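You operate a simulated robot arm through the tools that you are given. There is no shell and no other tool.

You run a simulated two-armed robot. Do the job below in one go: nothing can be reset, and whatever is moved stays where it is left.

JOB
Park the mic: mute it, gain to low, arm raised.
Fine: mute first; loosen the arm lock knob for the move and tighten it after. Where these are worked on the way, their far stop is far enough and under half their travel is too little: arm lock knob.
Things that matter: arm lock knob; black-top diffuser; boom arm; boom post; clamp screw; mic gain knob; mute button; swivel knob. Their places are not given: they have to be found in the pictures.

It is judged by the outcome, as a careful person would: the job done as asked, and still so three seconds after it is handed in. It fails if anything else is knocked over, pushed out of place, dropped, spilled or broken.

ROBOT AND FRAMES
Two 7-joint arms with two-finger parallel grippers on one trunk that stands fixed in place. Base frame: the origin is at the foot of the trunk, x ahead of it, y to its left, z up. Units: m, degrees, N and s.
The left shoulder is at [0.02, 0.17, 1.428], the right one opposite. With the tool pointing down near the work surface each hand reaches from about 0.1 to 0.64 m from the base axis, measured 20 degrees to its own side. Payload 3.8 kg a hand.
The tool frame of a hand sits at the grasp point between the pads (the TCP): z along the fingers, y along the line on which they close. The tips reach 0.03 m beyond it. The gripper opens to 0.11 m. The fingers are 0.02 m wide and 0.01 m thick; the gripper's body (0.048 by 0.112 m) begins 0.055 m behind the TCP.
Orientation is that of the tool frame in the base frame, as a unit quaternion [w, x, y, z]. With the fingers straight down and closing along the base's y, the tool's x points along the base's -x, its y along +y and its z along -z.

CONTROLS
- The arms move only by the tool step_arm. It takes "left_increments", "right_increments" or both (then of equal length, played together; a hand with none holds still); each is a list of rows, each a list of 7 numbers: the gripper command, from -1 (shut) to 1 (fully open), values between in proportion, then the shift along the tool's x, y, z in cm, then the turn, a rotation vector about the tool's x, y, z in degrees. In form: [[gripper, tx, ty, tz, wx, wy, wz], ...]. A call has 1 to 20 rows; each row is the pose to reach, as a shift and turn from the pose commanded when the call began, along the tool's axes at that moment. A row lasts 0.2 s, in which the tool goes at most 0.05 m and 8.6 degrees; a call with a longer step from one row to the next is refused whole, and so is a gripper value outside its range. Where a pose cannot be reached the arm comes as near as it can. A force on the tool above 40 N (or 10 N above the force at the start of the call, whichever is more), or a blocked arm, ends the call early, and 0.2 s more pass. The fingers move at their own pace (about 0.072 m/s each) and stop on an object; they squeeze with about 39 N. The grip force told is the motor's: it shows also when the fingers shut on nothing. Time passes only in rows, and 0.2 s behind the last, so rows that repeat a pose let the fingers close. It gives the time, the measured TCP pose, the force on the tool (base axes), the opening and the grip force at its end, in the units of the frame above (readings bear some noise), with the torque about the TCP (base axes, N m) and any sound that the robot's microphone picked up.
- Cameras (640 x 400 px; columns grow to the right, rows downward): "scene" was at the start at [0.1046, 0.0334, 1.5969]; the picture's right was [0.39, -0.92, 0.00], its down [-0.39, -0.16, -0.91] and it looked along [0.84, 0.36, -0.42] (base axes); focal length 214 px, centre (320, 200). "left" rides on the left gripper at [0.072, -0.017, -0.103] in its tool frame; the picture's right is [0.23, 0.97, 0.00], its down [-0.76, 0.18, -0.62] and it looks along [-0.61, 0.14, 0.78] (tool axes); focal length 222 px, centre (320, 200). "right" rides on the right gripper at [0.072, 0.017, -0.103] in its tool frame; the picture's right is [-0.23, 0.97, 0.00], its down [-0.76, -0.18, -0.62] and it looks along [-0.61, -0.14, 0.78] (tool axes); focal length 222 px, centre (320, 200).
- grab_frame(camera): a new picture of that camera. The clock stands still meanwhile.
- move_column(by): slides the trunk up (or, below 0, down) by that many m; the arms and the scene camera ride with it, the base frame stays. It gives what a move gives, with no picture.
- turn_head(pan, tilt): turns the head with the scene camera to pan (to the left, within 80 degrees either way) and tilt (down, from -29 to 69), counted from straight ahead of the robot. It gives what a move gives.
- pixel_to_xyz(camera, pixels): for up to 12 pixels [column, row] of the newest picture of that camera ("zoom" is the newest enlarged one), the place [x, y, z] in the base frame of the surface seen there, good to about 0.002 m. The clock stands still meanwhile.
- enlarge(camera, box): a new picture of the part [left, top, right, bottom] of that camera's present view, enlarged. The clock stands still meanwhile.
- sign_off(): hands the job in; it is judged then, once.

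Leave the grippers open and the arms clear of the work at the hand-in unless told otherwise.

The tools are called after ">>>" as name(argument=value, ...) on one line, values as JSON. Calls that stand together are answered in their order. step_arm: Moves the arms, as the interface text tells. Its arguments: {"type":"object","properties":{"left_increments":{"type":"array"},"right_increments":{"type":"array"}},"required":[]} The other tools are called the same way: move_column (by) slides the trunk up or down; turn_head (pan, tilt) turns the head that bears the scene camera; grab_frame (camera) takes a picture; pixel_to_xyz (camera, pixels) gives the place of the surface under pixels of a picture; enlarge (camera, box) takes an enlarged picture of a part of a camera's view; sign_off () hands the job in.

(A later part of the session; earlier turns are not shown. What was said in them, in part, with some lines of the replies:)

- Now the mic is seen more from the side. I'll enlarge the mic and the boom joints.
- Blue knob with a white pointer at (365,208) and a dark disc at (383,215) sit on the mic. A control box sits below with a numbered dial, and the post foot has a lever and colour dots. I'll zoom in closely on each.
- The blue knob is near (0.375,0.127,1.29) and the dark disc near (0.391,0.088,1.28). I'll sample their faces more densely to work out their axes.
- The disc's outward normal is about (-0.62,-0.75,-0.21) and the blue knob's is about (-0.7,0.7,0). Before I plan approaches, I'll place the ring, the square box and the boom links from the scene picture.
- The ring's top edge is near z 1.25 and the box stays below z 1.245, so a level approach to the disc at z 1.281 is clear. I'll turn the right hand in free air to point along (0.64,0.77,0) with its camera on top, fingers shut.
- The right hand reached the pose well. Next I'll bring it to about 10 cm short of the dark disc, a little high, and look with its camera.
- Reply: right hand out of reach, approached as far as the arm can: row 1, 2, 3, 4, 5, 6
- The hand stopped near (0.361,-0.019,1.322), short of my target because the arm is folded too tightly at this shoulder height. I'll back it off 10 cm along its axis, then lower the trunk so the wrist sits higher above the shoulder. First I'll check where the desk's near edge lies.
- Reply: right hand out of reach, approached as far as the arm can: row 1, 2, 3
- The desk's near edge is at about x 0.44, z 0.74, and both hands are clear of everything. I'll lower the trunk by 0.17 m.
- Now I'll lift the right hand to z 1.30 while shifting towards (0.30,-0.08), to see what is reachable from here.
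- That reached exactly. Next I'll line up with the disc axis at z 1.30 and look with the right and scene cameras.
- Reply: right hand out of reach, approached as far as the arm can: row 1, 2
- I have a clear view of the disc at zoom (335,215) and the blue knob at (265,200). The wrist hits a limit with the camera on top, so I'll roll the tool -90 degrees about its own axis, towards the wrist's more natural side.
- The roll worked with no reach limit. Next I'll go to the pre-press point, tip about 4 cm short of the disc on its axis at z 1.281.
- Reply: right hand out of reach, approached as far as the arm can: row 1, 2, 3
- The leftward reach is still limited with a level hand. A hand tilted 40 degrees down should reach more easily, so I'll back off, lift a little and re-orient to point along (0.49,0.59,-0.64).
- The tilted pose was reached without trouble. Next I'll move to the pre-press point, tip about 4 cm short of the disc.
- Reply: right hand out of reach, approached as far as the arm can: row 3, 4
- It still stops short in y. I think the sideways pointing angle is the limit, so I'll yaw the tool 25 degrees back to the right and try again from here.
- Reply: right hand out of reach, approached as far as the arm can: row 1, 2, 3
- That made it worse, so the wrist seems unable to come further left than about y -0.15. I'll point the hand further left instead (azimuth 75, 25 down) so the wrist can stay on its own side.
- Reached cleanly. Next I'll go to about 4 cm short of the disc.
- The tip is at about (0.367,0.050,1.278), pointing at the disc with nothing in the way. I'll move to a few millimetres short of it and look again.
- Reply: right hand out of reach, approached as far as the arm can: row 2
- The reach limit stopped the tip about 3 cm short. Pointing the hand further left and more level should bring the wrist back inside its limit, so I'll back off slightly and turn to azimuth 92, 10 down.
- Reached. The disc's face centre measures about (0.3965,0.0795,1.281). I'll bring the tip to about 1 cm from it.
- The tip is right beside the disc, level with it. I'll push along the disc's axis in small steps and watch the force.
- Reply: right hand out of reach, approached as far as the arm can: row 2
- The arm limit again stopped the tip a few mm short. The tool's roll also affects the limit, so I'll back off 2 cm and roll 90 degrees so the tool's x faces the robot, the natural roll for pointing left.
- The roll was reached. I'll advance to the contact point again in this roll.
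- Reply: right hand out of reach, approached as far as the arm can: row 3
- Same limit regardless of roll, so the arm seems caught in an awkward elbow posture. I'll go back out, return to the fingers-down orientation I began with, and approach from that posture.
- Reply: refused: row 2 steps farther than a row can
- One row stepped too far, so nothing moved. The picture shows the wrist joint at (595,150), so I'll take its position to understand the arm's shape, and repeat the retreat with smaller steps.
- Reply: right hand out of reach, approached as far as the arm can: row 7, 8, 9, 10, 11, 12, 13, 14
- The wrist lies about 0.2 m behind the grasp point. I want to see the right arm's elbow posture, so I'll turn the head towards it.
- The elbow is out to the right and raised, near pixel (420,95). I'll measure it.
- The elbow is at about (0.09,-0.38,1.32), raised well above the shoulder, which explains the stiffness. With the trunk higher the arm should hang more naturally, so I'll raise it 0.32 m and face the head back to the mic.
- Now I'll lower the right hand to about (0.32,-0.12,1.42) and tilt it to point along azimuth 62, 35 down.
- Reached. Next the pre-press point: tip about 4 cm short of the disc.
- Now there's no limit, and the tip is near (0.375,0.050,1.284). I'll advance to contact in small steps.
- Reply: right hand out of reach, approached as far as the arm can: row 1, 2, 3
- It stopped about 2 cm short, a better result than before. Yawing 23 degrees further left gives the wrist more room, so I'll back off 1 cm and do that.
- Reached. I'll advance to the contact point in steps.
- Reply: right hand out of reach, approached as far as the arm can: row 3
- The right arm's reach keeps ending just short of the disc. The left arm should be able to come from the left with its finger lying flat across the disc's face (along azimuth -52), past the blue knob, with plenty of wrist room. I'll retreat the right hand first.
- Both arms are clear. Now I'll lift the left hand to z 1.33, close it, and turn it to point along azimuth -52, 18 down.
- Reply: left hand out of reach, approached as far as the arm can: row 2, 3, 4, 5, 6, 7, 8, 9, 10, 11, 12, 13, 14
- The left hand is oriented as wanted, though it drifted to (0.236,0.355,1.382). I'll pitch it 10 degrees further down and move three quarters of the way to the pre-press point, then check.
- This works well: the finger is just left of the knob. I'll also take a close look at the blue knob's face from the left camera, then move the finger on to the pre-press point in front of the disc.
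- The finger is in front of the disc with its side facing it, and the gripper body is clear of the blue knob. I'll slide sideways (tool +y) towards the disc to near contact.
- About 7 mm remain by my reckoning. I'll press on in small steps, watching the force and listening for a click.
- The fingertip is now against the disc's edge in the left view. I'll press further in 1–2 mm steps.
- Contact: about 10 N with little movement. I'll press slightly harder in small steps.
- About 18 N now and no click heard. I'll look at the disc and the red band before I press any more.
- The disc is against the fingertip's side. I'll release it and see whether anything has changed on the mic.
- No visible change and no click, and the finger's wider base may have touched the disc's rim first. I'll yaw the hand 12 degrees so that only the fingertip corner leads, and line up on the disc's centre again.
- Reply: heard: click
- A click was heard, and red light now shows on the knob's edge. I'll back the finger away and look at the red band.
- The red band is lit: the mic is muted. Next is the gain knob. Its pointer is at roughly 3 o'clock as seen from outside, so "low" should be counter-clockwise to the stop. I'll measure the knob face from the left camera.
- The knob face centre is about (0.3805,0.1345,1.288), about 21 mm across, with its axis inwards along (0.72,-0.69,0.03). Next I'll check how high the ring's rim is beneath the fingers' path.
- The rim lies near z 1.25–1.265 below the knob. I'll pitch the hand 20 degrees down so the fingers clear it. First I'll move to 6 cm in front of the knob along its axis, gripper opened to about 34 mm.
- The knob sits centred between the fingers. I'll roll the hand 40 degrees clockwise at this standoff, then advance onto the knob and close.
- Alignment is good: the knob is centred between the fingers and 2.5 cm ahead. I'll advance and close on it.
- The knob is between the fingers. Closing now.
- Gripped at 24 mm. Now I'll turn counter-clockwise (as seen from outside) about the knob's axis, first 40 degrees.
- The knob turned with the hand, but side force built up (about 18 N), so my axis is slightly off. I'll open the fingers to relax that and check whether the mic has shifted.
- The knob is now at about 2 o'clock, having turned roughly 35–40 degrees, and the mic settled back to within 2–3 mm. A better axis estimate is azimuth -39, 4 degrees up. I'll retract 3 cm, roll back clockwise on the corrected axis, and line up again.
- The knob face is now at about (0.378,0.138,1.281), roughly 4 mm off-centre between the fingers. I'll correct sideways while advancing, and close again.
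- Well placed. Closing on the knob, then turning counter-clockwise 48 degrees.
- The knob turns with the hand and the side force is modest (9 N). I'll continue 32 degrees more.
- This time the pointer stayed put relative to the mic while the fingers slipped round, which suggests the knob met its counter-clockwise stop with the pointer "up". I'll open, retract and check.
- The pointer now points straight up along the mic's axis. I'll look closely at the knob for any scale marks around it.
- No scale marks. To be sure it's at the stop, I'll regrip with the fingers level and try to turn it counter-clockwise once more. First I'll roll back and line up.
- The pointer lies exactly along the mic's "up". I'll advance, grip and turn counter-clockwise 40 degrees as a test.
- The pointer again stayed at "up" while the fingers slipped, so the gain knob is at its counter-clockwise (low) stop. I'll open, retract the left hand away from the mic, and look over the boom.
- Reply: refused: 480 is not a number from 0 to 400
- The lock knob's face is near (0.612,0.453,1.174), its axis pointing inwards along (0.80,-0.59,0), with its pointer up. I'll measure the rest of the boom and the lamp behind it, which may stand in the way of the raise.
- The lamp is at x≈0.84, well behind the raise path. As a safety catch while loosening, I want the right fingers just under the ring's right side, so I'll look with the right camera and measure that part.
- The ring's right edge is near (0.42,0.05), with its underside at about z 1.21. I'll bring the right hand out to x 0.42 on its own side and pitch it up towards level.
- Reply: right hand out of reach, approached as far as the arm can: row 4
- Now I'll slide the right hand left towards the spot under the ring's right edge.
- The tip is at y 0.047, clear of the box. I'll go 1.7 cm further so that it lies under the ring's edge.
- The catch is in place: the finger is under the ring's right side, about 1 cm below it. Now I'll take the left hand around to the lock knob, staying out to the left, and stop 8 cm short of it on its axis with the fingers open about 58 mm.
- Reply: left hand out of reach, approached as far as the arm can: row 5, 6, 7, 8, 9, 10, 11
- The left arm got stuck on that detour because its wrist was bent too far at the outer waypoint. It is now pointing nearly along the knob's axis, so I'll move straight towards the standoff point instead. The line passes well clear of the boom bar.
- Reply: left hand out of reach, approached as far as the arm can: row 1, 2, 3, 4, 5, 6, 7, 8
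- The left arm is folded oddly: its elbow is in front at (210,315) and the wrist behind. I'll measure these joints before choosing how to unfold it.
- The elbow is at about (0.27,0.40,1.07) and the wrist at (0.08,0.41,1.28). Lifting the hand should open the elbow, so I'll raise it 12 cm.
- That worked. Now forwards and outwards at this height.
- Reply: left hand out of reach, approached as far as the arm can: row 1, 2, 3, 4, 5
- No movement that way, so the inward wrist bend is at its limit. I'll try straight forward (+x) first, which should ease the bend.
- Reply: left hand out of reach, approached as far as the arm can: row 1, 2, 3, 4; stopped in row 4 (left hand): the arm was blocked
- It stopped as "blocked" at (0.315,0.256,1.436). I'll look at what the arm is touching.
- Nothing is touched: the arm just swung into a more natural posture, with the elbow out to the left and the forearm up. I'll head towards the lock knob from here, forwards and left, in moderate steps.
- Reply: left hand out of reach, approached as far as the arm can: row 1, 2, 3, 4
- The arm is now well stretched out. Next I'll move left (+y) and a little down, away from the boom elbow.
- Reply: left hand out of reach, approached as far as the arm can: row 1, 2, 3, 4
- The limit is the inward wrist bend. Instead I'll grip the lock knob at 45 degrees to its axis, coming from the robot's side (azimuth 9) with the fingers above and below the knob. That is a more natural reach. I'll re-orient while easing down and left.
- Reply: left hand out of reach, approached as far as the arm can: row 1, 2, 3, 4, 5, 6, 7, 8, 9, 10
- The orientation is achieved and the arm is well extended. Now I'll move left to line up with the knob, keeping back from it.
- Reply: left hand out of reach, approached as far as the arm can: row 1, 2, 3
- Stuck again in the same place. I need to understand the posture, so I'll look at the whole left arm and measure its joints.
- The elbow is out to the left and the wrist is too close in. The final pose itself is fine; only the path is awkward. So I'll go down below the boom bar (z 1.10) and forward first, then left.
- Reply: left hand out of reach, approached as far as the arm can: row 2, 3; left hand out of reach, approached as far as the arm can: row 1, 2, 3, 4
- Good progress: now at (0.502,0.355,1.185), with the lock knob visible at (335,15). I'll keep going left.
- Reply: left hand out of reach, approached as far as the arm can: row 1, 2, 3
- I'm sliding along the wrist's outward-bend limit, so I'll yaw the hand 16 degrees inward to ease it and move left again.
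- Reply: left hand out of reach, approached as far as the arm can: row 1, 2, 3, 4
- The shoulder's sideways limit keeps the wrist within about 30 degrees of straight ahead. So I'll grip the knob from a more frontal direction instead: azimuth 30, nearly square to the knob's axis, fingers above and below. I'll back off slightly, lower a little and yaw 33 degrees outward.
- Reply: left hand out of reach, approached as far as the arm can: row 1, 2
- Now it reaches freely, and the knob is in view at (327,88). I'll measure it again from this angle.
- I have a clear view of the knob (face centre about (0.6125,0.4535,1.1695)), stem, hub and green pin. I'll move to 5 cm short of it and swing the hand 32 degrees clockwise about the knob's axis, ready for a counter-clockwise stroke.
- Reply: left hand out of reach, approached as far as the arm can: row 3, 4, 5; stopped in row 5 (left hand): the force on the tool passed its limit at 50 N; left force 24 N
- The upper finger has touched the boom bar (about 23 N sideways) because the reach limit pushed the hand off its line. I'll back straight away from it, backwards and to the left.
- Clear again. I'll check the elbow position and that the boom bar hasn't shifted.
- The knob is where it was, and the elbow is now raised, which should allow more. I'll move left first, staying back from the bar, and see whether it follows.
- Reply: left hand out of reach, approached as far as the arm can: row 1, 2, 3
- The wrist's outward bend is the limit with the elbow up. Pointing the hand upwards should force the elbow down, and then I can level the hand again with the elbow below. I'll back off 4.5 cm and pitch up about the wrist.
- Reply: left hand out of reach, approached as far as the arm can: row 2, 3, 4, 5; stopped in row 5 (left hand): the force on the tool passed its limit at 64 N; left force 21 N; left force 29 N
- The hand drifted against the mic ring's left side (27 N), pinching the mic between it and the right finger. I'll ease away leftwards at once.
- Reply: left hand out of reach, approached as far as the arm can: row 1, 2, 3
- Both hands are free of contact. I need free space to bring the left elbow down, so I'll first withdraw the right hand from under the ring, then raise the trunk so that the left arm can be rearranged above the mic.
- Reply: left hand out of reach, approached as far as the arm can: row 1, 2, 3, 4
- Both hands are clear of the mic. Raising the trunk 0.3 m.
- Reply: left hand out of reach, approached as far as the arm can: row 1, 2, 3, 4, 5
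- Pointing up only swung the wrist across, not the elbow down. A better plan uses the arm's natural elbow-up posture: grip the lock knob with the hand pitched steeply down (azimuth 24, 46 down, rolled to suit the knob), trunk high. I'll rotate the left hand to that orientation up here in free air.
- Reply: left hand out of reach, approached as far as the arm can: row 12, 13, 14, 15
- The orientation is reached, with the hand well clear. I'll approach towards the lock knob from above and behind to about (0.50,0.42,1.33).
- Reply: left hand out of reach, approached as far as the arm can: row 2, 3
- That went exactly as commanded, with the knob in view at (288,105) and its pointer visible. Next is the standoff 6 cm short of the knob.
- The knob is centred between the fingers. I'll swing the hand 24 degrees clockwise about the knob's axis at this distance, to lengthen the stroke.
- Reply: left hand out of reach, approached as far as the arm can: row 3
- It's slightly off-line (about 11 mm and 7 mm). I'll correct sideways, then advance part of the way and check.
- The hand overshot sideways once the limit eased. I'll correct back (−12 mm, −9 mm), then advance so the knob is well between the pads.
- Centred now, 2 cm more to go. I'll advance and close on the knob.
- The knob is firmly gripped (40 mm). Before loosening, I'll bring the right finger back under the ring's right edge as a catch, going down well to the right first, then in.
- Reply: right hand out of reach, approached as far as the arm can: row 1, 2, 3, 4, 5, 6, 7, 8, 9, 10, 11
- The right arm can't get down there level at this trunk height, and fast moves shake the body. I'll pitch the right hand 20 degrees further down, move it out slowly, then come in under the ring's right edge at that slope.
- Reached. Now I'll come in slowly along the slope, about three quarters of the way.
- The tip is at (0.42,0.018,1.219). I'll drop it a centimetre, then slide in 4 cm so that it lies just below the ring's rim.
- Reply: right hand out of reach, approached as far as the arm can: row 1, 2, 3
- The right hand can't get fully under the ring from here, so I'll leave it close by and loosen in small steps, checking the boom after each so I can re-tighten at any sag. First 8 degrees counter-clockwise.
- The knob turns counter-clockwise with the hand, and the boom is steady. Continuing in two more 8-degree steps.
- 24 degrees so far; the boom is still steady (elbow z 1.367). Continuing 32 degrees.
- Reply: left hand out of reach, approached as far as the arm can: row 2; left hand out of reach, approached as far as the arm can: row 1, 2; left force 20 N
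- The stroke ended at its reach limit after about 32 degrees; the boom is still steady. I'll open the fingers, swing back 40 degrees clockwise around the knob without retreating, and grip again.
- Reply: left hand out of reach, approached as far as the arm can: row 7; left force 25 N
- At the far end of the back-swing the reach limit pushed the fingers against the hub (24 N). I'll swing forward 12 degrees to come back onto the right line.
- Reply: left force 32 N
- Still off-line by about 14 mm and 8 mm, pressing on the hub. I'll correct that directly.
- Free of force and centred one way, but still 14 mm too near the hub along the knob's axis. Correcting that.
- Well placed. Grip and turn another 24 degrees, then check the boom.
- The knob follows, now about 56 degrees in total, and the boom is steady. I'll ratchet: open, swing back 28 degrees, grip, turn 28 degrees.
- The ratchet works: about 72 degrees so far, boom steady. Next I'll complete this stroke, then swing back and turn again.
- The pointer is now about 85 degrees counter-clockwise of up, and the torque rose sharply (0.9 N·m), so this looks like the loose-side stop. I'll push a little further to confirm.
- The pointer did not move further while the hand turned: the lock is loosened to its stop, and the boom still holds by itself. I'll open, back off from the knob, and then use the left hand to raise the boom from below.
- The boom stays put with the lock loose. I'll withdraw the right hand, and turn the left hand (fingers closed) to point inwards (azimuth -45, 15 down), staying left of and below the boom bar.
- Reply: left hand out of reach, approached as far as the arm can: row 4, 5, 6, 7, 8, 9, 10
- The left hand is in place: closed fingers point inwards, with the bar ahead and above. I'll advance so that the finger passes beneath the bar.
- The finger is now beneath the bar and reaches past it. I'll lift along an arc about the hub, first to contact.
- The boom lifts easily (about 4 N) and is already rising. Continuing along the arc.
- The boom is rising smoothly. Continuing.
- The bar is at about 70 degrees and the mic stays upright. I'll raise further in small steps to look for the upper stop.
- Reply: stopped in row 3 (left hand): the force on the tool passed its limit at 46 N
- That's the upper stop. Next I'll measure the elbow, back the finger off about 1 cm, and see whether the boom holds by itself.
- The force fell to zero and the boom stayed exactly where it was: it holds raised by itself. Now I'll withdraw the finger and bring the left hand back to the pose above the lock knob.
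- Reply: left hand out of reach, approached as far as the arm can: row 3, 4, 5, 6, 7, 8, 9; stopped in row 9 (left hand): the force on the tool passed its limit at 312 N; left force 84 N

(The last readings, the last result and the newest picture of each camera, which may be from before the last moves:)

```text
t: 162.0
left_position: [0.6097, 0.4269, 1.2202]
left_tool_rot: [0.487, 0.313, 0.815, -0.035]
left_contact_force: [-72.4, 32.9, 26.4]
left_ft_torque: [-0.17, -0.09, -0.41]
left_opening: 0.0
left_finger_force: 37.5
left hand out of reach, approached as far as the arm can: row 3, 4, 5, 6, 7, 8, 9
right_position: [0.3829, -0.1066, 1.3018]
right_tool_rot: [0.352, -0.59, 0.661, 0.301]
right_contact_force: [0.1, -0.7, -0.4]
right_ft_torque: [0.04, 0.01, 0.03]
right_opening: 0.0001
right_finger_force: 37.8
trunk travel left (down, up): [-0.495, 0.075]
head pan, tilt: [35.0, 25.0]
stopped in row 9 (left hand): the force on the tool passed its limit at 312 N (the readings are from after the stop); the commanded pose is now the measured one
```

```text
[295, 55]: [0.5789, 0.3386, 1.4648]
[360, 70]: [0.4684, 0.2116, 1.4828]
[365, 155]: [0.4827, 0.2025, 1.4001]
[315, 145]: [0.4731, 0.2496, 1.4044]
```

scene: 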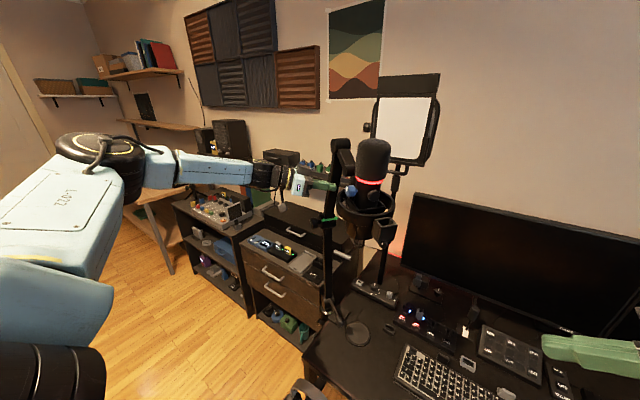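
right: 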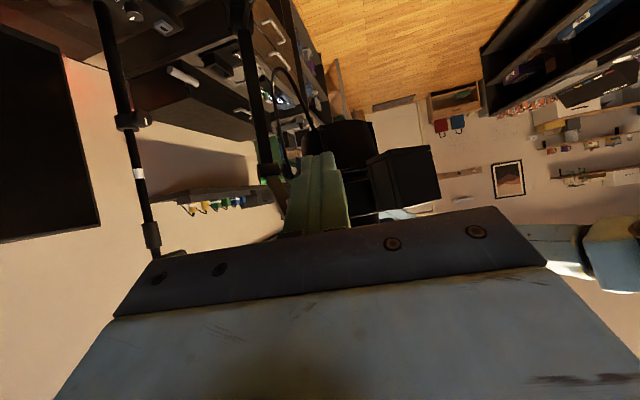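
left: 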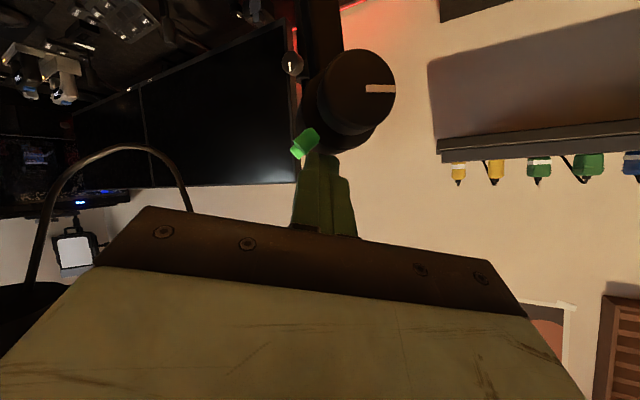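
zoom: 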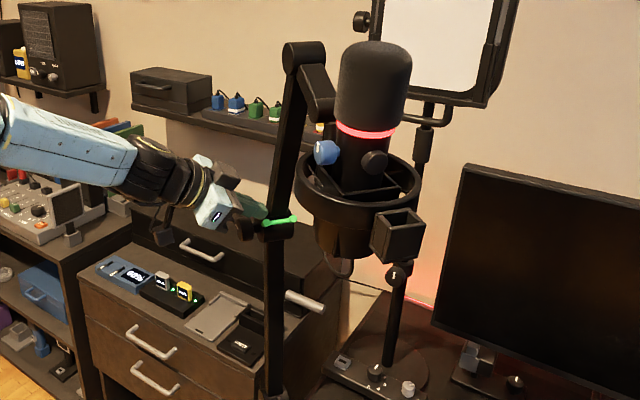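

The arm swung at a reach limit and struck the hub hard. I'll back off at once along the finger axis, slowly.

>>> step_arm(left_increments=[[-1, 0, 0, -1, 0, 0, 0], [-1, 0, 0, -2.5, 0, 0, 0], [-1, 0, 0, -4, 0, 0, 0]])

>>> grab_frame(camera="scene")

>>> enlarge(camera="scene", box=[270, 120, 430, 300])

>>> pixel_to_xyz(camera="zoom", pixels=[[295, 55], [280, 110], [360, 70], [365, 155], [315, 145], [272, 300], [272, 380], [265, 232]])

```text
t: 162.8
left_position: [0.611, 0.4268, 1.2156]
left_tool_rot: [0.489, 0.317, 0.812, -0.041]
left_contact_force: [-21.1, 19.0, 13.2]
left_ft_torque: [0.08, 0.07, 0.24]
left_opening: 0.0001
left_finger_force: 37.7
left hand out of reach, approached as far as the arm can: row 1, 2, 3
right_position: [0.392, -0.1071, 1.2989]
right_tool_rot: [0.349, -0.59, 0.663, 0.301]
right_contact_force: [0.1, -0.1, 0.1]
right_ft_torque: [0.01, -0.01, 0.01]
right_opening: 0.0
right_finger_force: 37.8
trunk travel left (down, up): [-0.495, 0.075]
head pan, tilt: [35.0, 25.0]
```

```text
taken
```

scene: 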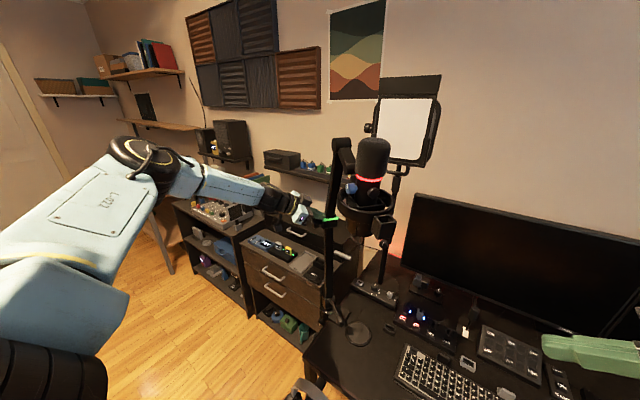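

```text
2.22 times, centred on (350, 210) of scene
```

zoom: 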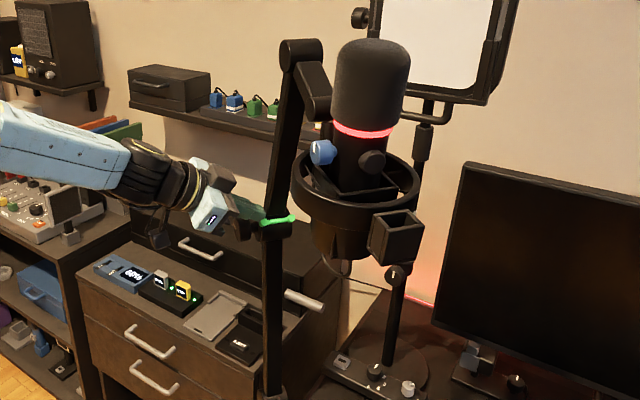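

```text
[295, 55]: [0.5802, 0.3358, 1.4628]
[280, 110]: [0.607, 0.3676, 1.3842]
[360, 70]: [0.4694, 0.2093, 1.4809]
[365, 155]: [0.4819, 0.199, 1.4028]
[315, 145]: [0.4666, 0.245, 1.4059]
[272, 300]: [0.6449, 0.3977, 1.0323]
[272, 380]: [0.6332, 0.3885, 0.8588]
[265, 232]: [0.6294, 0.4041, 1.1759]
```

The boom and post look in place, but the finger still presses on the hub. I'll move up and back towards the robot.

>>> step_arm(left_increments=[[-1, -0.8, -0.2, -1.5, 0, 0, 0], [-1, -1.6, -0.4, -3, 0, 0, 0], [-1, -2.3, -0.6, -4.4, 0, 0, 0]])

>>> grab_frame(camera="left")

```text
t: 163.6
left_position: [0.6104, 0.426, 1.2146]
left_tool_rot: [0.49, 0.316, 0.811, -0.04]
left_contact_force: [-14.5, 24.0, 16.5]
left_ft_torque: [0.26, -0.08, 0.43]
left_opening: 0.0
left_finger_force: 37.6
left hand out of reach, approached as far as the arm can: row 1, 2, 3
right_position: [0.3927, -0.1048, 1.2994]
right_tool_rot: [0.349, -0.59, 0.663, 0.302]
right_contact_force: [0.4, 0.6, -0.8]
right_ft_torque: [0.0, 0.03, -0.02]
right_opening: 0.0002
right_finger_force: 37.5
trunk travel left (down, up): [-0.495, 0.075]
head pan, tilt: [35.0, 25.0]
```

```text
taken
```

left: 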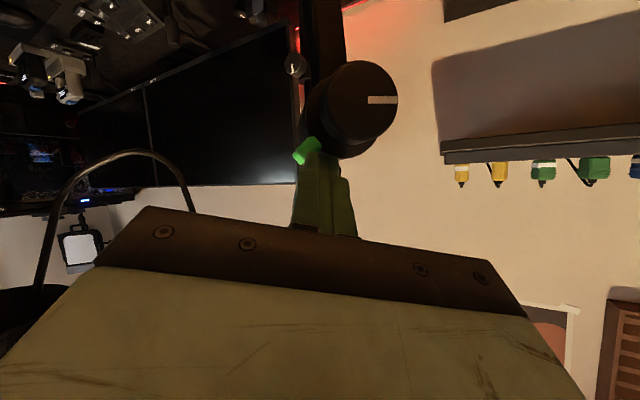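

It isn't following at this orientation. Yawing the hand left should both free the tip and ease the wrist.

>>> step_arm(left_increments=[[-1, -0.3, 0.3, -0.5, -6.5, 2, -4.2], [-1, -0.6, 0.6, -1, -13, 4, -8.4], [-1, -0.9, 0.9, -1.5, -19.6, 5.9, -12.6]])

>>> grab_frame(camera="left")

>>> enlarge(camera="scene", box=[270, 120, 430, 300])

```text
t: 164.4
left_position: [0.6099, 0.4312, 1.2321]
left_tool_rot: [0.481, 0.142, 0.863, 0.062]
left_contact_force: [-0.8, 0.6, -0.7]
left_ft_torque: [-0.01, 0.0, 0.0]
left_opening: 0.0001
left_finger_force: 37.8
left hand out of reach, approached as far as the arm can: row 1
right_position: [0.3962, -0.1066, 1.2968]
right_tool_rot: [0.349, -0.589, 0.663, 0.303]
right_contact_force: [-0.6, -0.2, -0.1]
right_ft_torque: [-0.01, 0.0, -0.01]
right_opening: 0.0
right_finger_force: 37.4
trunk travel left (down, up): [-0.495, 0.075]
head pan, tilt: [35.0, 25.0]
```

```text
taken
```

left: 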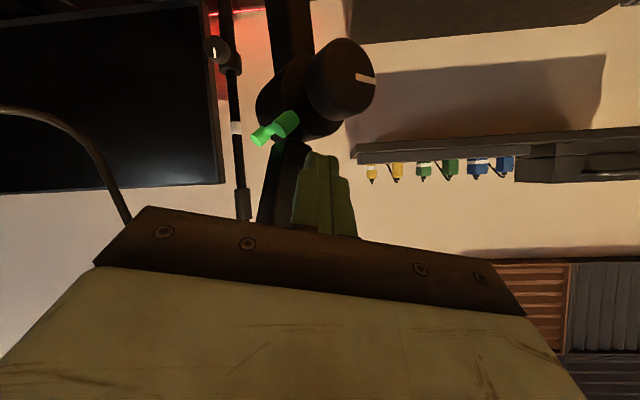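

```text
2.22 times, centred on (350, 210) of scene
```

zoom: 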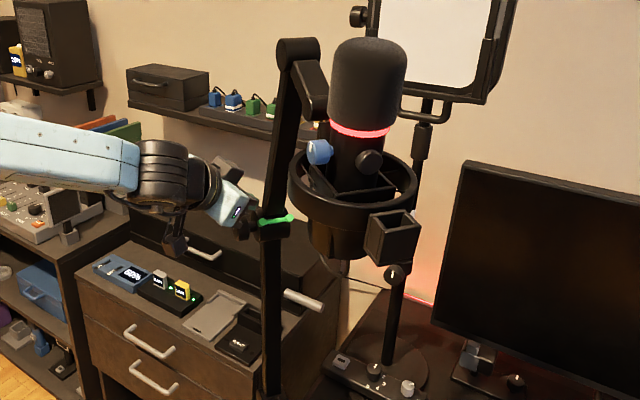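

Free of contact, and the boom is still raised. Now I'll back straight out along the finger axis.

>>> step_arm(left_increments=[[-1, 0, 0, -2, 0, 0, 0], [-1, 0, 0, -4, 0, 0, 0], [-1, 0, 0, -6, 0, 0, 0], [-1, 0, 0, -8, 0, 0, 0], [-1, 0, 0, -10, 0, 0, 0]])

>>> grab_frame(camera="left")

```text
t: 165.6
left_position: [0.5245, 0.4333, 1.2817]
left_tool_rot: [0.481, 0.143, 0.863, 0.062]
left_contact_force: [0.5, 0.5, 0.6]
left_ft_torque: [0.01, 0.01, 0.0]
left_opening: 0.0
left_finger_force: 37.7
right_position: [0.3953, -0.1069, 1.2976]
right_tool_rot: [0.349, -0.589, 0.663, 0.304]
right_contact_force: [-0.3, -0.2, 0.1]
right_ft_torque: [-0.01, 0.0, 0.02]
right_opening: 0.0003
right_finger_force: 37.7
trunk travel left (down, up): [-0.495, 0.075]
head pan, tilt: [35.0, 25.0]
```

```text
taken
```

left: 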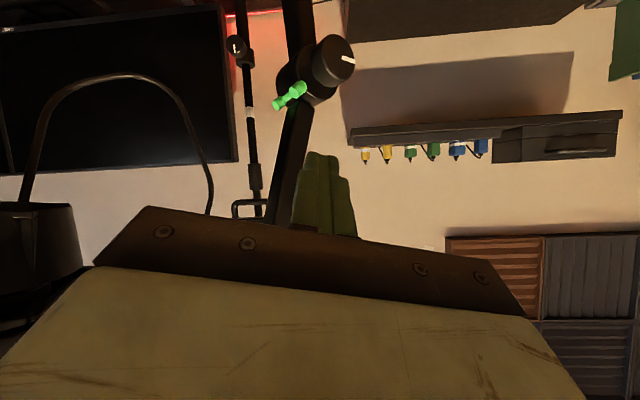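

The arm tracks well here. I'll rotate to the knob-gripping orientation used before, easing back to about (0.50,0.42,1.32) and opening the fingers.

>>> step_arm(left_increments=[[-1, -0.4, -0.13, -0.7, -0.97, 4, 5.6], [-1, -0.8, -0.26, -1.35, -1.9, 8.1, 11.3], [-0.5, -1.1, -0.4, -2, -2.9, 12.1, 16.9], [0.05, -1.5, -0.5, -2.7, -3.9, 16.1, 22.5], [0.05, -1.9, -0.66, -3.4, -4.8, 20.2, 28.2], [0.05, -2.28, -0.79, -4.05, -5.8, 24.2, 33.8]])

>>> grab_frame(camera="left")

>>> enlarge(camera="left", box=[220, 50, 380, 190])

>>> pixel_to_xyz(camera="zoom", pixels=[[10, 10]])

```text
t: 167.0
left_position: [0.4995, 0.4214, 1.3209]
left_tool_rot: [0.259, 0.345, 0.861, 0.269]
left_contact_force: [-1.2, 0.0, 0.0]
left_ft_torque: [0.02, -0.02, -0.04]
left_opening: 0.0579
left_finger_force: 0.0
right_position: [0.3953, -0.1081, 1.2985]
right_tool_rot: [0.349, -0.588, 0.663, 0.304]
right_contact_force: [0.5, 0.1, 1.0]
right_ft_torque: [0.02, 0.05, -0.01]
right_opening: 0.0002
right_finger_force: 37.6
trunk travel left (down, up): [-0.495, 0.075]
head pan, tilt: [35.0, 25.0]
```

```text
taken
```

left: 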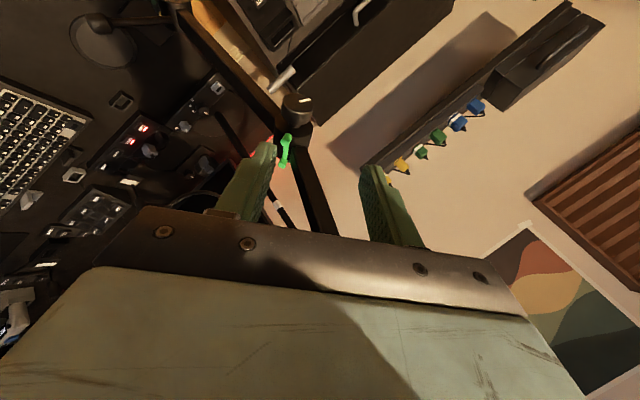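

```text
2.86 times, centred on (300, 120) of left
```

zoom: 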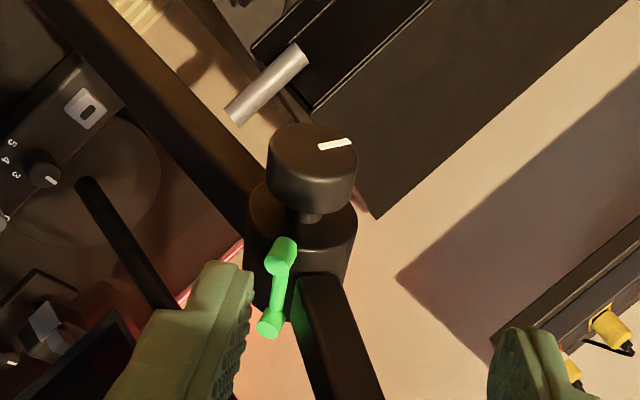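

```text
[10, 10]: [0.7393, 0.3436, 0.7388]
```

At the standoff: the knob, its pointer, and the green rod on the hub are all in view. I'll re-measure the knob in case the bump moved anything.

>>> enlarge(camera="left", box=[220, 50, 380, 190])

>>> pixel_to_xyz(camera="zoom", pixels=[[300, 140], [330, 145], [290, 150], [320, 160], [345, 155], [275, 165], [310, 180], [340, 175], [300, 240], [330, 330]])

>>> enlarge(camera="scene", box=[270, 120, 430, 300])

>>> pixel_to_xyz(camera="zoom", pixels=[[295, 55], [280, 110], [360, 70], [365, 155], [272, 300], [272, 380], [265, 232]])

```text
2.86 times, centred on (300, 120) of left
```

zoom: 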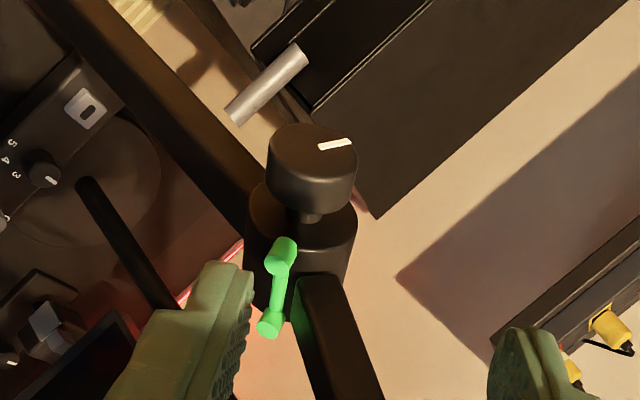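

```text
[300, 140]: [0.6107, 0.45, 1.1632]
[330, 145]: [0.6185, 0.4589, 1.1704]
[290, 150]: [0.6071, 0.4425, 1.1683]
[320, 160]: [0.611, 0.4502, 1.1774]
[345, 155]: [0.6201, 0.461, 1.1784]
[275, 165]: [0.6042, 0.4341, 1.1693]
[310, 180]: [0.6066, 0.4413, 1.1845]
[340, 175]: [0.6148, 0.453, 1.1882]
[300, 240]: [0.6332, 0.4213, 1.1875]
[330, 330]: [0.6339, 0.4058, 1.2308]
```

```text
2.22 times, centred on (350, 210) of scene
```

zoom: 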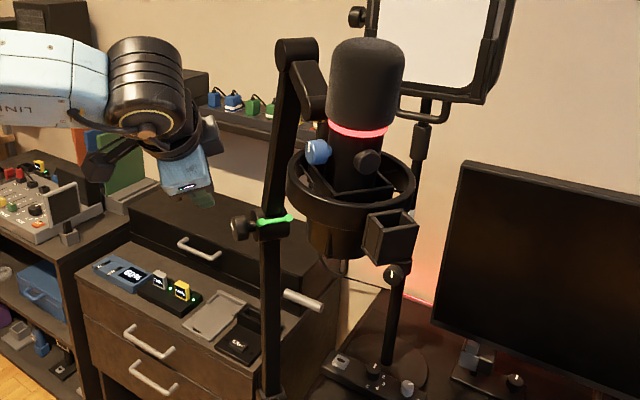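

```text
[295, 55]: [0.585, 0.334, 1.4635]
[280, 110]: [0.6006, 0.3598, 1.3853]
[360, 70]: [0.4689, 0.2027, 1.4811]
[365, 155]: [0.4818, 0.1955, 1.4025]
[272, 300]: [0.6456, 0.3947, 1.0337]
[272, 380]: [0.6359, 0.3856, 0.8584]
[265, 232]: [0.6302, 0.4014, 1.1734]
```

The knob hasn't moved, and the boom is still raised within a degree or two of its stop. I'll approach the knob along the same line as before.

>>> step_arm(left_increments=[[0.05, -0.4, -0.8, 3.3, 0, 0, 0], [0.05, -0.9, -1.6, 6.6, 0, 0, 0], [0.05, -1.43, -2.6, 10, 0, 0, 0], [0.05, -1.43, -2.6, 13.2, 0, 0, 0]])

>>> enlarge(camera="left", box=[240, 80, 400, 220])

```text
t: 168.0
left_position: [0.5814, 0.4328, 1.2128]
left_tool_rot: [0.26, 0.345, 0.861, 0.268]
left_contact_force: [0.0, 0.4, -0.3]
left_ft_torque: [0.02, 0.0, 0.03]
left_opening: 0.0577
left_finger_force: 0.0
right_position: [0.3976, -0.107, 1.2974]
right_tool_rot: [0.348, -0.589, 0.663, 0.305]
right_contact_force: [-0.1, 1.2, -0.4]
right_ft_torque: [-0.03, -0.02, -0.01]
right_opening: 0.0
right_finger_force: 38.2
trunk travel left (down, up): [-0.495, 0.075]
head pan, tilt: [35.0, 25.0]
```

```text
2.86 times, centred on (320, 150) of left
```

zoom: 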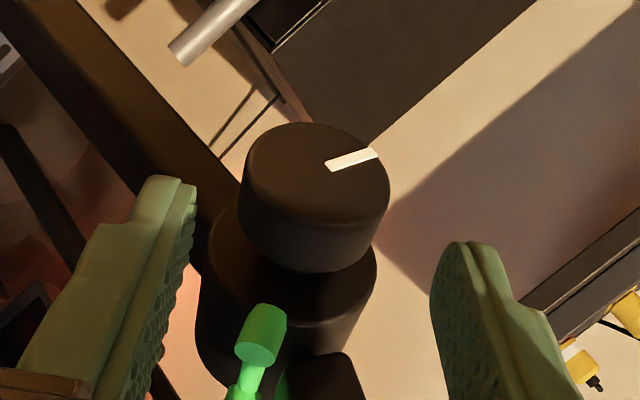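

Centred. Advance, grip, and turn clockwise 24 degrees.

>>> step_arm(left_increments=[[0.05, 0, 0, 2, 0, 0, 0], [0.05, 0, 0, 4, 0, 0, 0], [-1, 0, 0, 4, 0, 0, 0], [-1, 0, 0, 4, 0, 0, 0], [-1, 0, 0, 4, 0, 0, 0]])

>>> enlarge(camera="left", box=[240, 80, 400, 220])

>>> step_arm(left_increments=[[-1, 0.01, -0.249, 0.016, -7.54, 0, 2.7], [-1, 0.025, -0.492, 0.0655, -15.1, 0, 5.4], [-1, 0.055, -0.725, 0.146, -22.6, 0, 8.1]])

>>> enlarge(camera="left", box=[240, 80, 400, 220])

```text
t: 169.2
left_position: [0.6063, 0.4431, 1.1831]
left_tool_rot: [0.259, 0.346, 0.861, 0.268]
left_contact_force: [1.2, -1.0, -3.4]
left_ft_torque: [0.12, 0.19, -0.56]
left_opening: 0.0398
left_finger_force: 45.4
right_position: [0.3954, -0.1072, 1.2973]
right_tool_rot: [0.348, -0.589, 0.663, 0.304]
right_contact_force: [0.4, -0.5, -0.5]
right_ft_torque: [-0.02, 0.0, 0.0]
right_opening: 0.0
right_finger_force: 37.3
trunk travel left (down, up): [-0.495, 0.075]
head pan, tilt: [35.0, 25.0]
```

```text
2.86 times, centred on (320, 150) of left
```

zoom: 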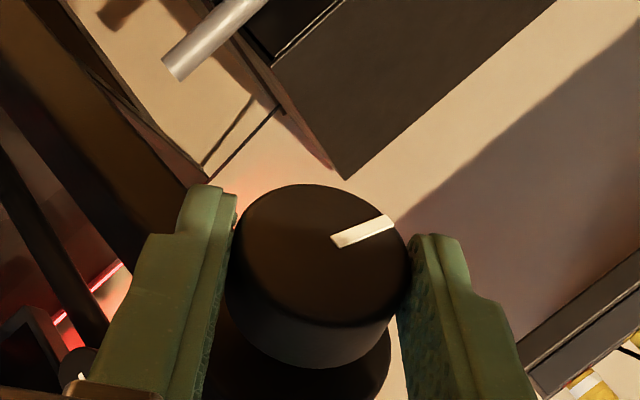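

```text
t: 170.0
left_position: [0.6033, 0.4386, 1.177]
left_tool_rot: [0.302, 0.348, 0.765, 0.45]
left_contact_force: [2.2, -0.8, -4.0]
left_ft_torque: [0.1, 0.25, -0.35]
left_opening: 0.0394
left_finger_force: 45.7
right_position: [0.3957, -0.1088, 1.2981]
right_tool_rot: [0.348, -0.589, 0.663, 0.305]
right_contact_force: [0.2, -1.0, 0.2]
right_ft_torque: [-0.06, 0.0, 0.01]
right_opening: 0.0
right_finger_force: 37.7
trunk travel left (down, up): [-0.495, 0.075]
head pan, tilt: [35.0, 25.0]
```

```text
2.86 times, centred on (320, 150) of left
```

zoom: 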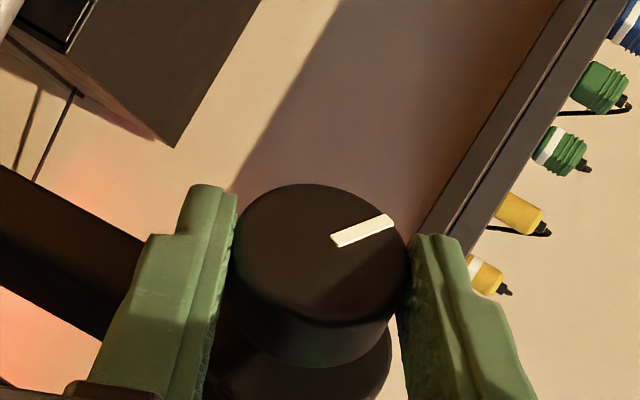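

The knob turned clockwise with the hand. Now the ratchet in reverse: open, swing back 28 degrees counter-clockwise, grip, turn 28 degrees clockwise.

>>> step_arm(left_increments=[[0.05, 0, 0, 0, 0, 0, 0], [0.05, 0, 0, 0, 0, 0, 0], [0.05, 0.006, 0.249, 0.016, 7.5, 0, -2.7], [0.05, 0.023, 0.493, 0.066, 15.1, 0, -5.4], [0.05, 0.051, 0.728, 0.146, 22.6, 0, -8], [0.05, 0.069, 0.84, 0.198, 26.4, 0, -9.4], [-1, 0.069, 0.84, 0.198, 26.4, 0, -9.4], [-1, 0.069, 0.84, 0.198, 26.4, 0, -9.4], [-1, 0.069, 0.84, 0.198, 26.4, 0, -9.4], [-1, 0.036, 0.612, 0.102, 18.9, 0, -6.7], [-1, 0.013, 0.372, 0.037, 11.3, 0, -4], [-1, 0.001, 0.125, 0.004, 3.8, 0, -1.3], [-1, 0, 0, 0, 0, 0, 0]])

>>> enlarge(camera="left", box=[240, 80, 400, 220])

>>> enlarge(camera="scene", box=[270, 120, 430, 300])

```text
t: 172.8
left_position: [0.6046, 0.4373, 1.1786]
left_tool_rot: [0.304, 0.349, 0.764, 0.449]
left_contact_force: [-1.2, -10.2, -0.7]
left_ft_torque: [-0.01, 0.04, -1.37]
left_opening: 0.0389
left_finger_force: 45.1
right_position: [0.3956, -0.1093, 1.2989]
right_tool_rot: [0.349, -0.589, 0.663, 0.304]
right_contact_force: [-0.2, -0.1, 0.2]
right_ft_torque: [0.01, -0.02, 0.0]
right_opening: 0.0002
right_finger_force: 37.1
trunk travel left (down, up): [-0.495, 0.075]
head pan, tilt: [35.0, 25.0]
```

```text
2.86 times, centred on (320, 150) of left
```

zoom: 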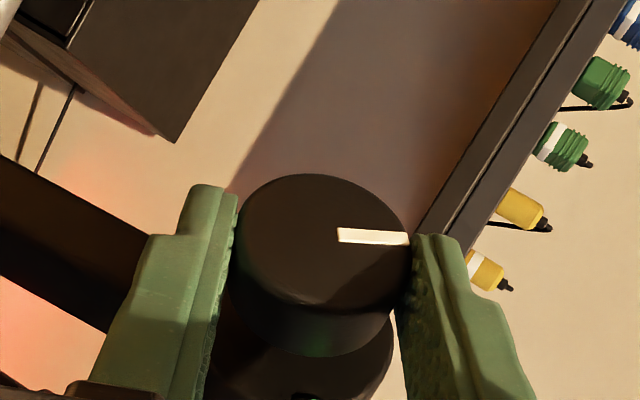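

```text
2.22 times, centred on (350, 210) of scene
```

zoom: 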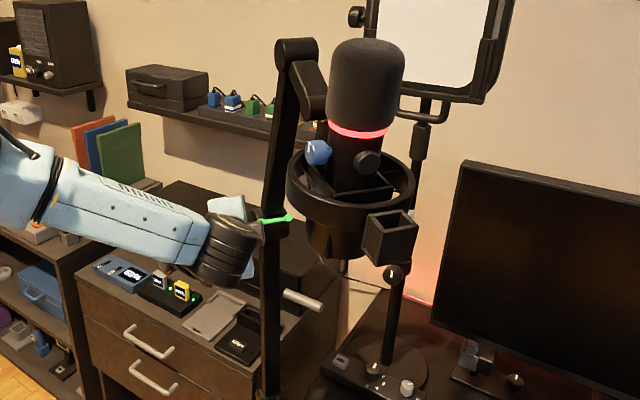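

The pointer advanced; about 52 degrees of 90 are done. Repeating.

>>> step_arm(left_increments=[[0.05, 0, 0, 0, 0, 0, 0], [0.05, 0, 0, 0, 0, 0, 0], [0.05, 0.006, 0.249, 0.016, 7.5, 0, -2.7], [0.05, 0.023, 0.493, 0.066, 15.1, 0, -5.4], [0.05, 0.051, 0.728, 0.146, 22.6, 0, -8], [0.05, 0.069, 0.84, 0.198, 26.4, 0, -9.4], [-1, 0.069, 0.84, 0.198, 26.4, 0, -9.4], [-1, 0.069, 0.84, 0.198, 26.4, 0, -9.4], [-1, 0.069, 0.84, 0.198, 26.4, 0, -9.4], [-1, 0.036, 0.612, 0.102, 18.9, 0, -6.7], [-1, 0.013, 0.372, 0.037, 11.3, 0, -4], [-1, 0.001, 0.125, 0.004, 3.8, 0, -1.3], [-1, 0, 0, 0, 0, 0, 0]])

>>> enlarge(camera="left", box=[240, 80, 400, 220])

>>> enlarge(camera="scene", box=[270, 120, 430, 300])

```text
t: 175.6
left_position: [0.604, 0.4377, 1.179]
left_tool_rot: [0.303, 0.347, 0.765, 0.45]
left_contact_force: [-0.3, -8.4, 0.4]
left_ft_torque: [-0.02, 0.07, -1.18]
left_opening: 0.0395
left_finger_force: 44.9
right_position: [0.3959, -0.1088, 1.2978]
right_tool_rot: [0.349, -0.589, 0.663, 0.305]
right_contact_force: [-0.1, -0.1, -0.1]
right_ft_torque: [0.02, -0.01, -0.02]
right_opening: 0.0001
right_finger_force: 37.7
trunk travel left (down, up): [-0.495, 0.075]
head pan, tilt: [35.0, 25.0]
```

```text
2.86 times, centred on (320, 150) of left
```

zoom: 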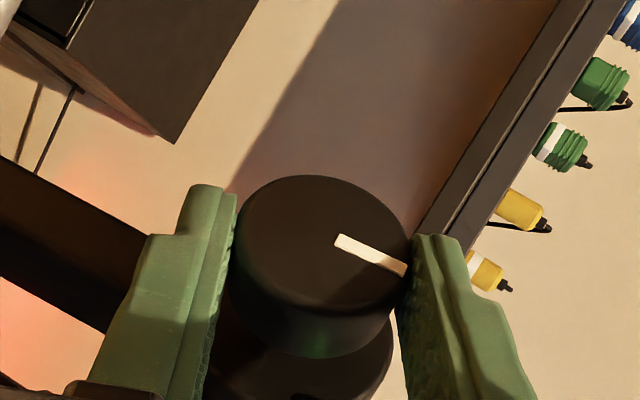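

```text
2.22 times, centred on (350, 210) of scene
```

zoom: 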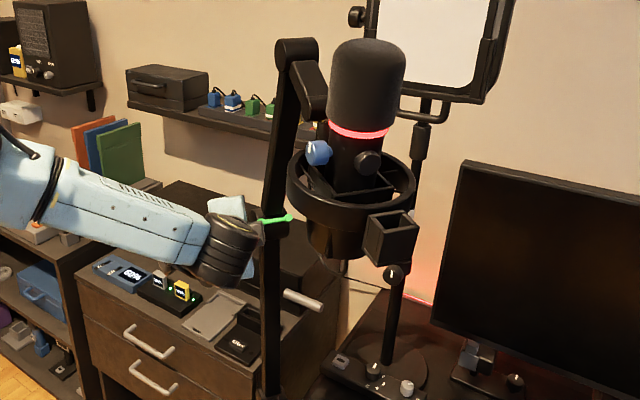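

Nearly back at the original angle, with about 8 degrees left. One more cycle to bring it firmly to the tight stop.

>>> step_arm(left_increments=[[0.05, 0, 0, 0, 0, 0, 0], [0.05, 0, 0, 0, 0, 0, 0], [0.05, 0.006, 0.249, 0.016, 7.5, 0, -2.7], [0.05, 0.023, 0.493, 0.066, 15.1, 0, -5.4], [0.05, 0.051, 0.728, 0.146, 22.6, 0, -8], [0.05, 0.069, 0.84, 0.198, 26.4, 0, -9.4], [-1, 0.069, 0.84, 0.198, 26.4, 0, -9.4], [-1, 0.069, 0.84, 0.198, 26.4, 0, -9.4], [-1, 0.069, 0.84, 0.198, 26.4, 0, -9.4], [-1, 0.036, 0.612, 0.102, 18.9, 0, -6.7], [-1, 0.013, 0.372, 0.037, 11.3, 0, -4], [-1, 0.001, 0.125, 0.004, 3.8, 0, -1.3], [-1, 0, 0, 0, 0, 0, 0]])

>>> enlarge(camera="left", box=[240, 80, 400, 220])

>>> enlarge(camera="scene", box=[270, 120, 430, 300])

```text
t: 178.4
left_position: [0.6048, 0.4406, 1.1774]
left_tool_rot: [0.302, 0.348, 0.765, 0.45]
left_contact_force: [5.8, -2.1, -0.9]
left_ft_torque: [-0.5, 0.79, -0.6]
left_opening: 0.0399
left_finger_force: 44.9
right_position: [0.3968, -0.1085, 1.2972]
right_tool_rot: [0.348, -0.589, 0.663, 0.305]
right_contact_force: [-0.1, -0.9, -0.8]
right_ft_torque: [-0.01, -0.01, -0.02]
right_opening: 0.0
right_finger_force: 37.5
trunk travel left (down, up): [-0.495, 0.075]
head pan, tilt: [35.0, 25.0]
```

```text
2.86 times, centred on (320, 150) of left
```

zoom: 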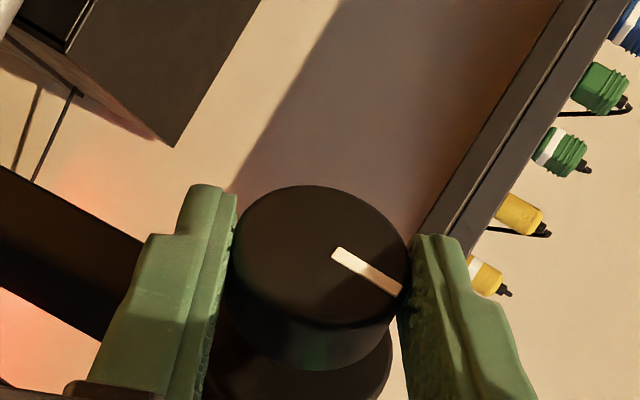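

```text
2.22 times, centred on (350, 210) of scene
```

zoom: 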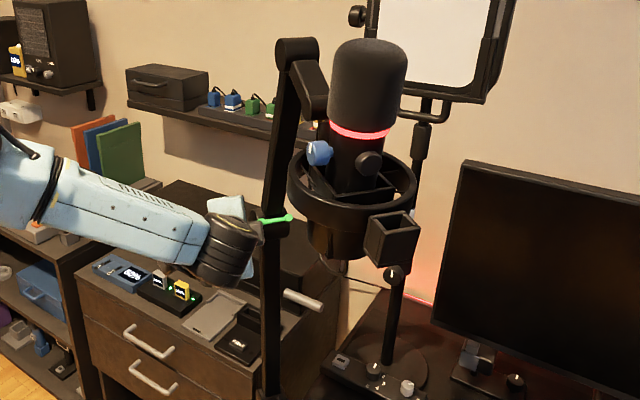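

The pointer is back at its original tight angle, with 0.9 N·m of torque on it: the lock is tight, and the boom is still raised. I'll open and back straight out along the hand's axis.

>>> step_arm(left_increments=[[0.05, 0, 0, 0, 0, 0, 0], [0.05, 0, 0, 0, 0, 0, 0], [0.05, 0.3, 0, -2, 0, 0, 0], [0.05, 0.6, 0, -4, 0, 0, 0], [0.05, 0.6, 0, -6.5, 0, 0, 0], [0.05, 0.6, 0, -9, 0, 0, 0]])

>>> enlarge(camera="left", box=[200, 50, 420, 220])

>>> enlarge(camera="scene", box=[270, 120, 430, 300])

```text
t: 179.8
left_position: [0.5304, 0.4, 1.2154]
left_tool_rot: [0.303, 0.348, 0.765, 0.449]
left_contact_force: [0.2, 0.4, -0.2]
left_ft_torque: [0.02, 0.0, -0.02]
left_opening: 0.0578
left_finger_force: 0.1
right_position: [0.396, -0.1066, 1.2982]
right_tool_rot: [0.349, -0.588, 0.663, 0.304]
right_contact_force: [-0.9, -0.1, -0.4]
right_ft_torque: [0.03, 0.04, 0.0]
right_opening: 0.0003
right_finger_force: 37.6
trunk travel left (down, up): [-0.495, 0.075]
head pan, tilt: [35.0, 25.0]
```

```text
2.35 times, centred on (310, 135) of left
```

zoom: 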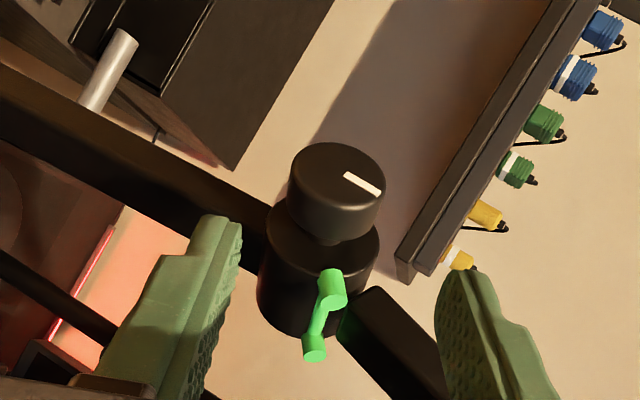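

```text
2.22 times, centred on (350, 210) of scene
```

zoom: 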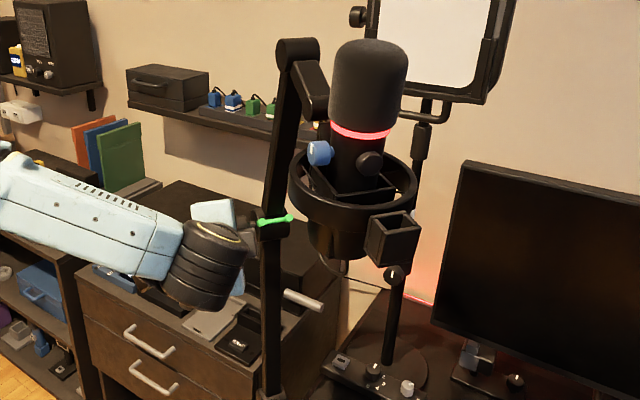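

Clear of the knob. I'll rise up and back while returning to the steeper orientation that tracked well.

>>> step_arm(left_increments=[[0.05, 0.5, 2, -1.6, 4.5, 0, -1.6], [0.05, 1.0, 4, -3.2, 9, 0, -3.2], [0.05, 1.6, 6, -4.7, 13.6, 0, -4.8], [0.05, 2.1, 8, -6.3, 18, 0, -6.4], [0.05, 2.67, 10.2, -7.9, 22.6, 0, -8]])

>>> step_arm(left_increments=[[0.05, 0, 0, -2.5, 0, 0, 0], [0.05, 0, 0, -5, 0, 0, 0], [0.05, 0, 0, -7.5, 0, 0, 0], [0.05, 0, 0, -10, 0, 0, 0], [0.05, 0, 0, -12.5, 0, 0, 0], [0.05, 0, 0, -15, 0, 0, 0]])

>>> grab_frame(camera="scene")

```text
t: 181.0
left_position: [0.4816, 0.4206, 1.3345]
left_tool_rot: [0.259, 0.346, 0.861, 0.268]
left_contact_force: [-0.2, 0.3, -0.5]
left_ft_torque: [-0.01, 0.0, -0.02]
left_opening: 0.0576
left_finger_force: 0.1
right_position: [0.396, -0.107, 1.2967]
right_tool_rot: [0.348, -0.589, 0.663, 0.304]
right_contact_force: [0.5, -0.6, -0.4]
right_ft_torque: [0.04, 0.02, 0.01]
right_opening: 0.0001
right_finger_force: 37.3
trunk travel left (down, up): [-0.495, 0.075]
head pan, tilt: [35.0, 25.0]
```

```text
t: 182.4
left_position: [0.3848, 0.372, 1.4399]
left_tool_rot: [0.259, 0.345, 0.861, 0.27]
left_contact_force: [0.1, -0.4, -0.4]
left_ft_torque: [0.0, -0.03, 0.0]
left_opening: 0.0576
left_finger_force: 0.1
left hand out of reach, approached as far as the arm can: row 2, 3, 4, 5, 6
right_position: [0.3962, -0.1075, 1.2979]
right_tool_rot: [0.35, -0.588, 0.663, 0.304]
right_contact_force: [-0.3, 0.1, -0.5]
right_ft_torque: [0.01, 0.01, -0.03]
right_opening: 0.0
right_finger_force: 37.9
trunk travel left (down, up): [-0.495, 0.075]
head pan, tilt: [35.0, 25.0]
```

```text
taken
```

scene: 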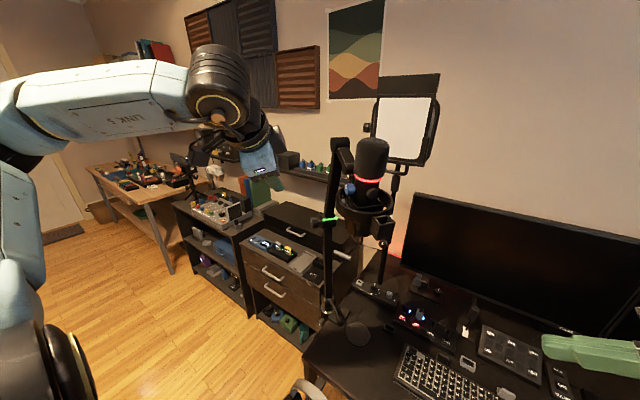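

Both arms are well clear. I'll open both grippers fully and check the final state of the mic, gain pointer, boom and lock knob.

>>> step_arm(left_increments=[[1, 0, 0, 0, 0, 0, 0], [1, 0, 0, 0, 0, 0, 0], [1, 0, 0, 0, 0, 0, 0], [1, 0, 0, 0, 0, 0, 0], [1, 0, 0, 0, 0, 0, 0]], right_increments=[[0, 0, 0, -2, 0, 0, 0], [1, 0, 0, -4, 0, 0, 0], [1, 0, 0, -6, 0, 0, 0], [1, 0, 0, -8, 0, 0, 0], [1, 0, 0, -8, 0, 0, 0]])

>>> enlarge(camera="scene", box=[300, 120, 420, 270])

>>> enlarge(camera="scene", box=[335, 170, 395, 220])

>>> enlarge(camera="scene", box=[300, 190, 360, 240])

>>> pixel_to_xyz(camera="zoom", pixels=[[150, 250], [200, 260], [300, 250], [400, 100], [250, 350]])

```text
t: 183.6
left_position: [0.3872, 0.3724, 1.4398]
left_tool_rot: [0.259, 0.345, 0.861, 0.269]
left_contact_force: [-0.1, 0.6, 0.1]
left_ft_torque: [0.02, 0.02, 0.01]
left_opening: 0.1099
left_finger_force: 0.1
right_position: [0.3886, -0.1717, 1.3442]
right_tool_rot: [0.348, -0.589, 0.662, 0.305]
right_contact_force: [0.1, 0.2, -0.1]
right_ft_torque: [-0.01, -0.02, -0.01]
right_opening: 0.1102
right_finger_force: 0.1
trunk travel left (down, up): [-0.495, 0.075]
head pan, tilt: [35.0, 25.0]
```

```text
2.67 times, centred on (360, 195) of scene
```

zoom: 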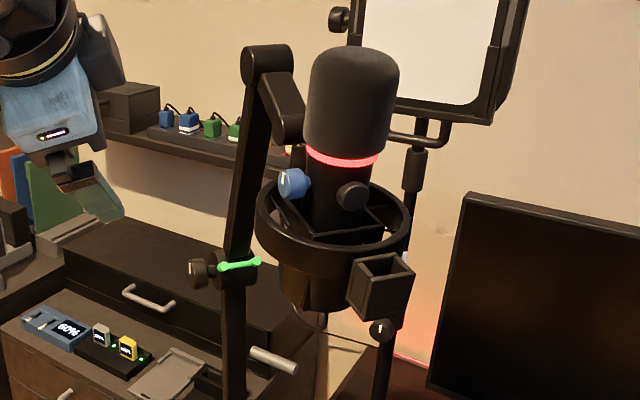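

```text
8.00 times, centred on (365, 195) of scene
```

zoom: 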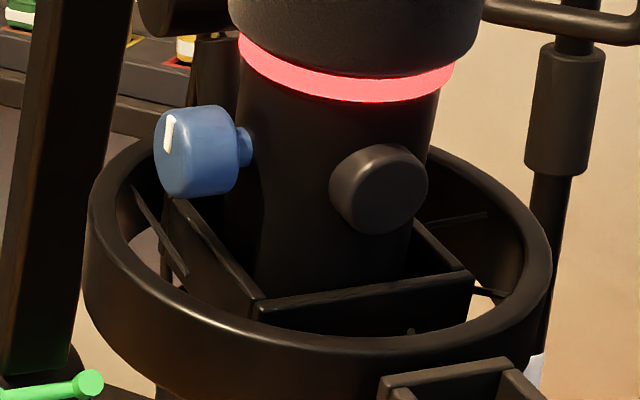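

```text
8.00 times, centred on (330, 215) of scene
```

zoom: 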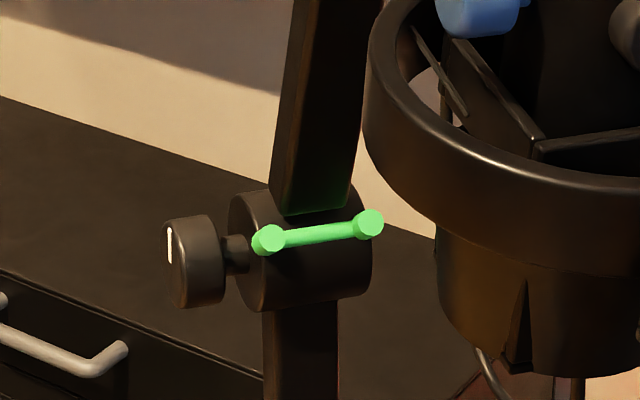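

```text
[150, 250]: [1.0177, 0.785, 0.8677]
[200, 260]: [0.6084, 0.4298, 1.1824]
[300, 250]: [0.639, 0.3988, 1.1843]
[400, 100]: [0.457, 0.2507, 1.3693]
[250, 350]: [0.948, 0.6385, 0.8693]
```

The final state is as asked:
- **Mute:** the red band is lit.
- **Gain:** the knob is at its low stop.
- **Boom:** raised to about 74 degrees, close to its upper stop.
- **Lock knob:** tight, pointer up.

Both grippers are open and clear, so I'm handing in.

>>> sign_off()

```text
The job is handed in.
```

I parked the mic and handed the job in. It is muted, the gain is low, the arm is raised and the arm lock knob is tight again.

- **Mute:** I pressed it first, heard one click, and the red band on the mic lit up.
- **Gain:** The knob is turned counter-clockwise to its stop. It has no scale, so I took counter-clockwise as low.
- **Arm:** I loosened the lock knob to its stop (about 90 degrees) before the move. I raised the boom to its upper stop, and it now sits a degree or two below that, at about 74 degrees. I then turned the lock knob back to its original tight position.

**Bumps on the way:**
- **Hub:** while backing the left hand out after the raise, the arm swung and hit the boom hub, with a peak of 312 N. I re-measured the hub, post and lock knob afterwards, and they were where they had been, within the measuring error.
- **Bar and ring:** before the raise, I also touched the boom bar and the mic's ring, both more lightly.
- **Mic angle:** turning the gain knob shifted the mic by several millimetres.

At the hand-in both grippers were open and clear of the mic and boom.
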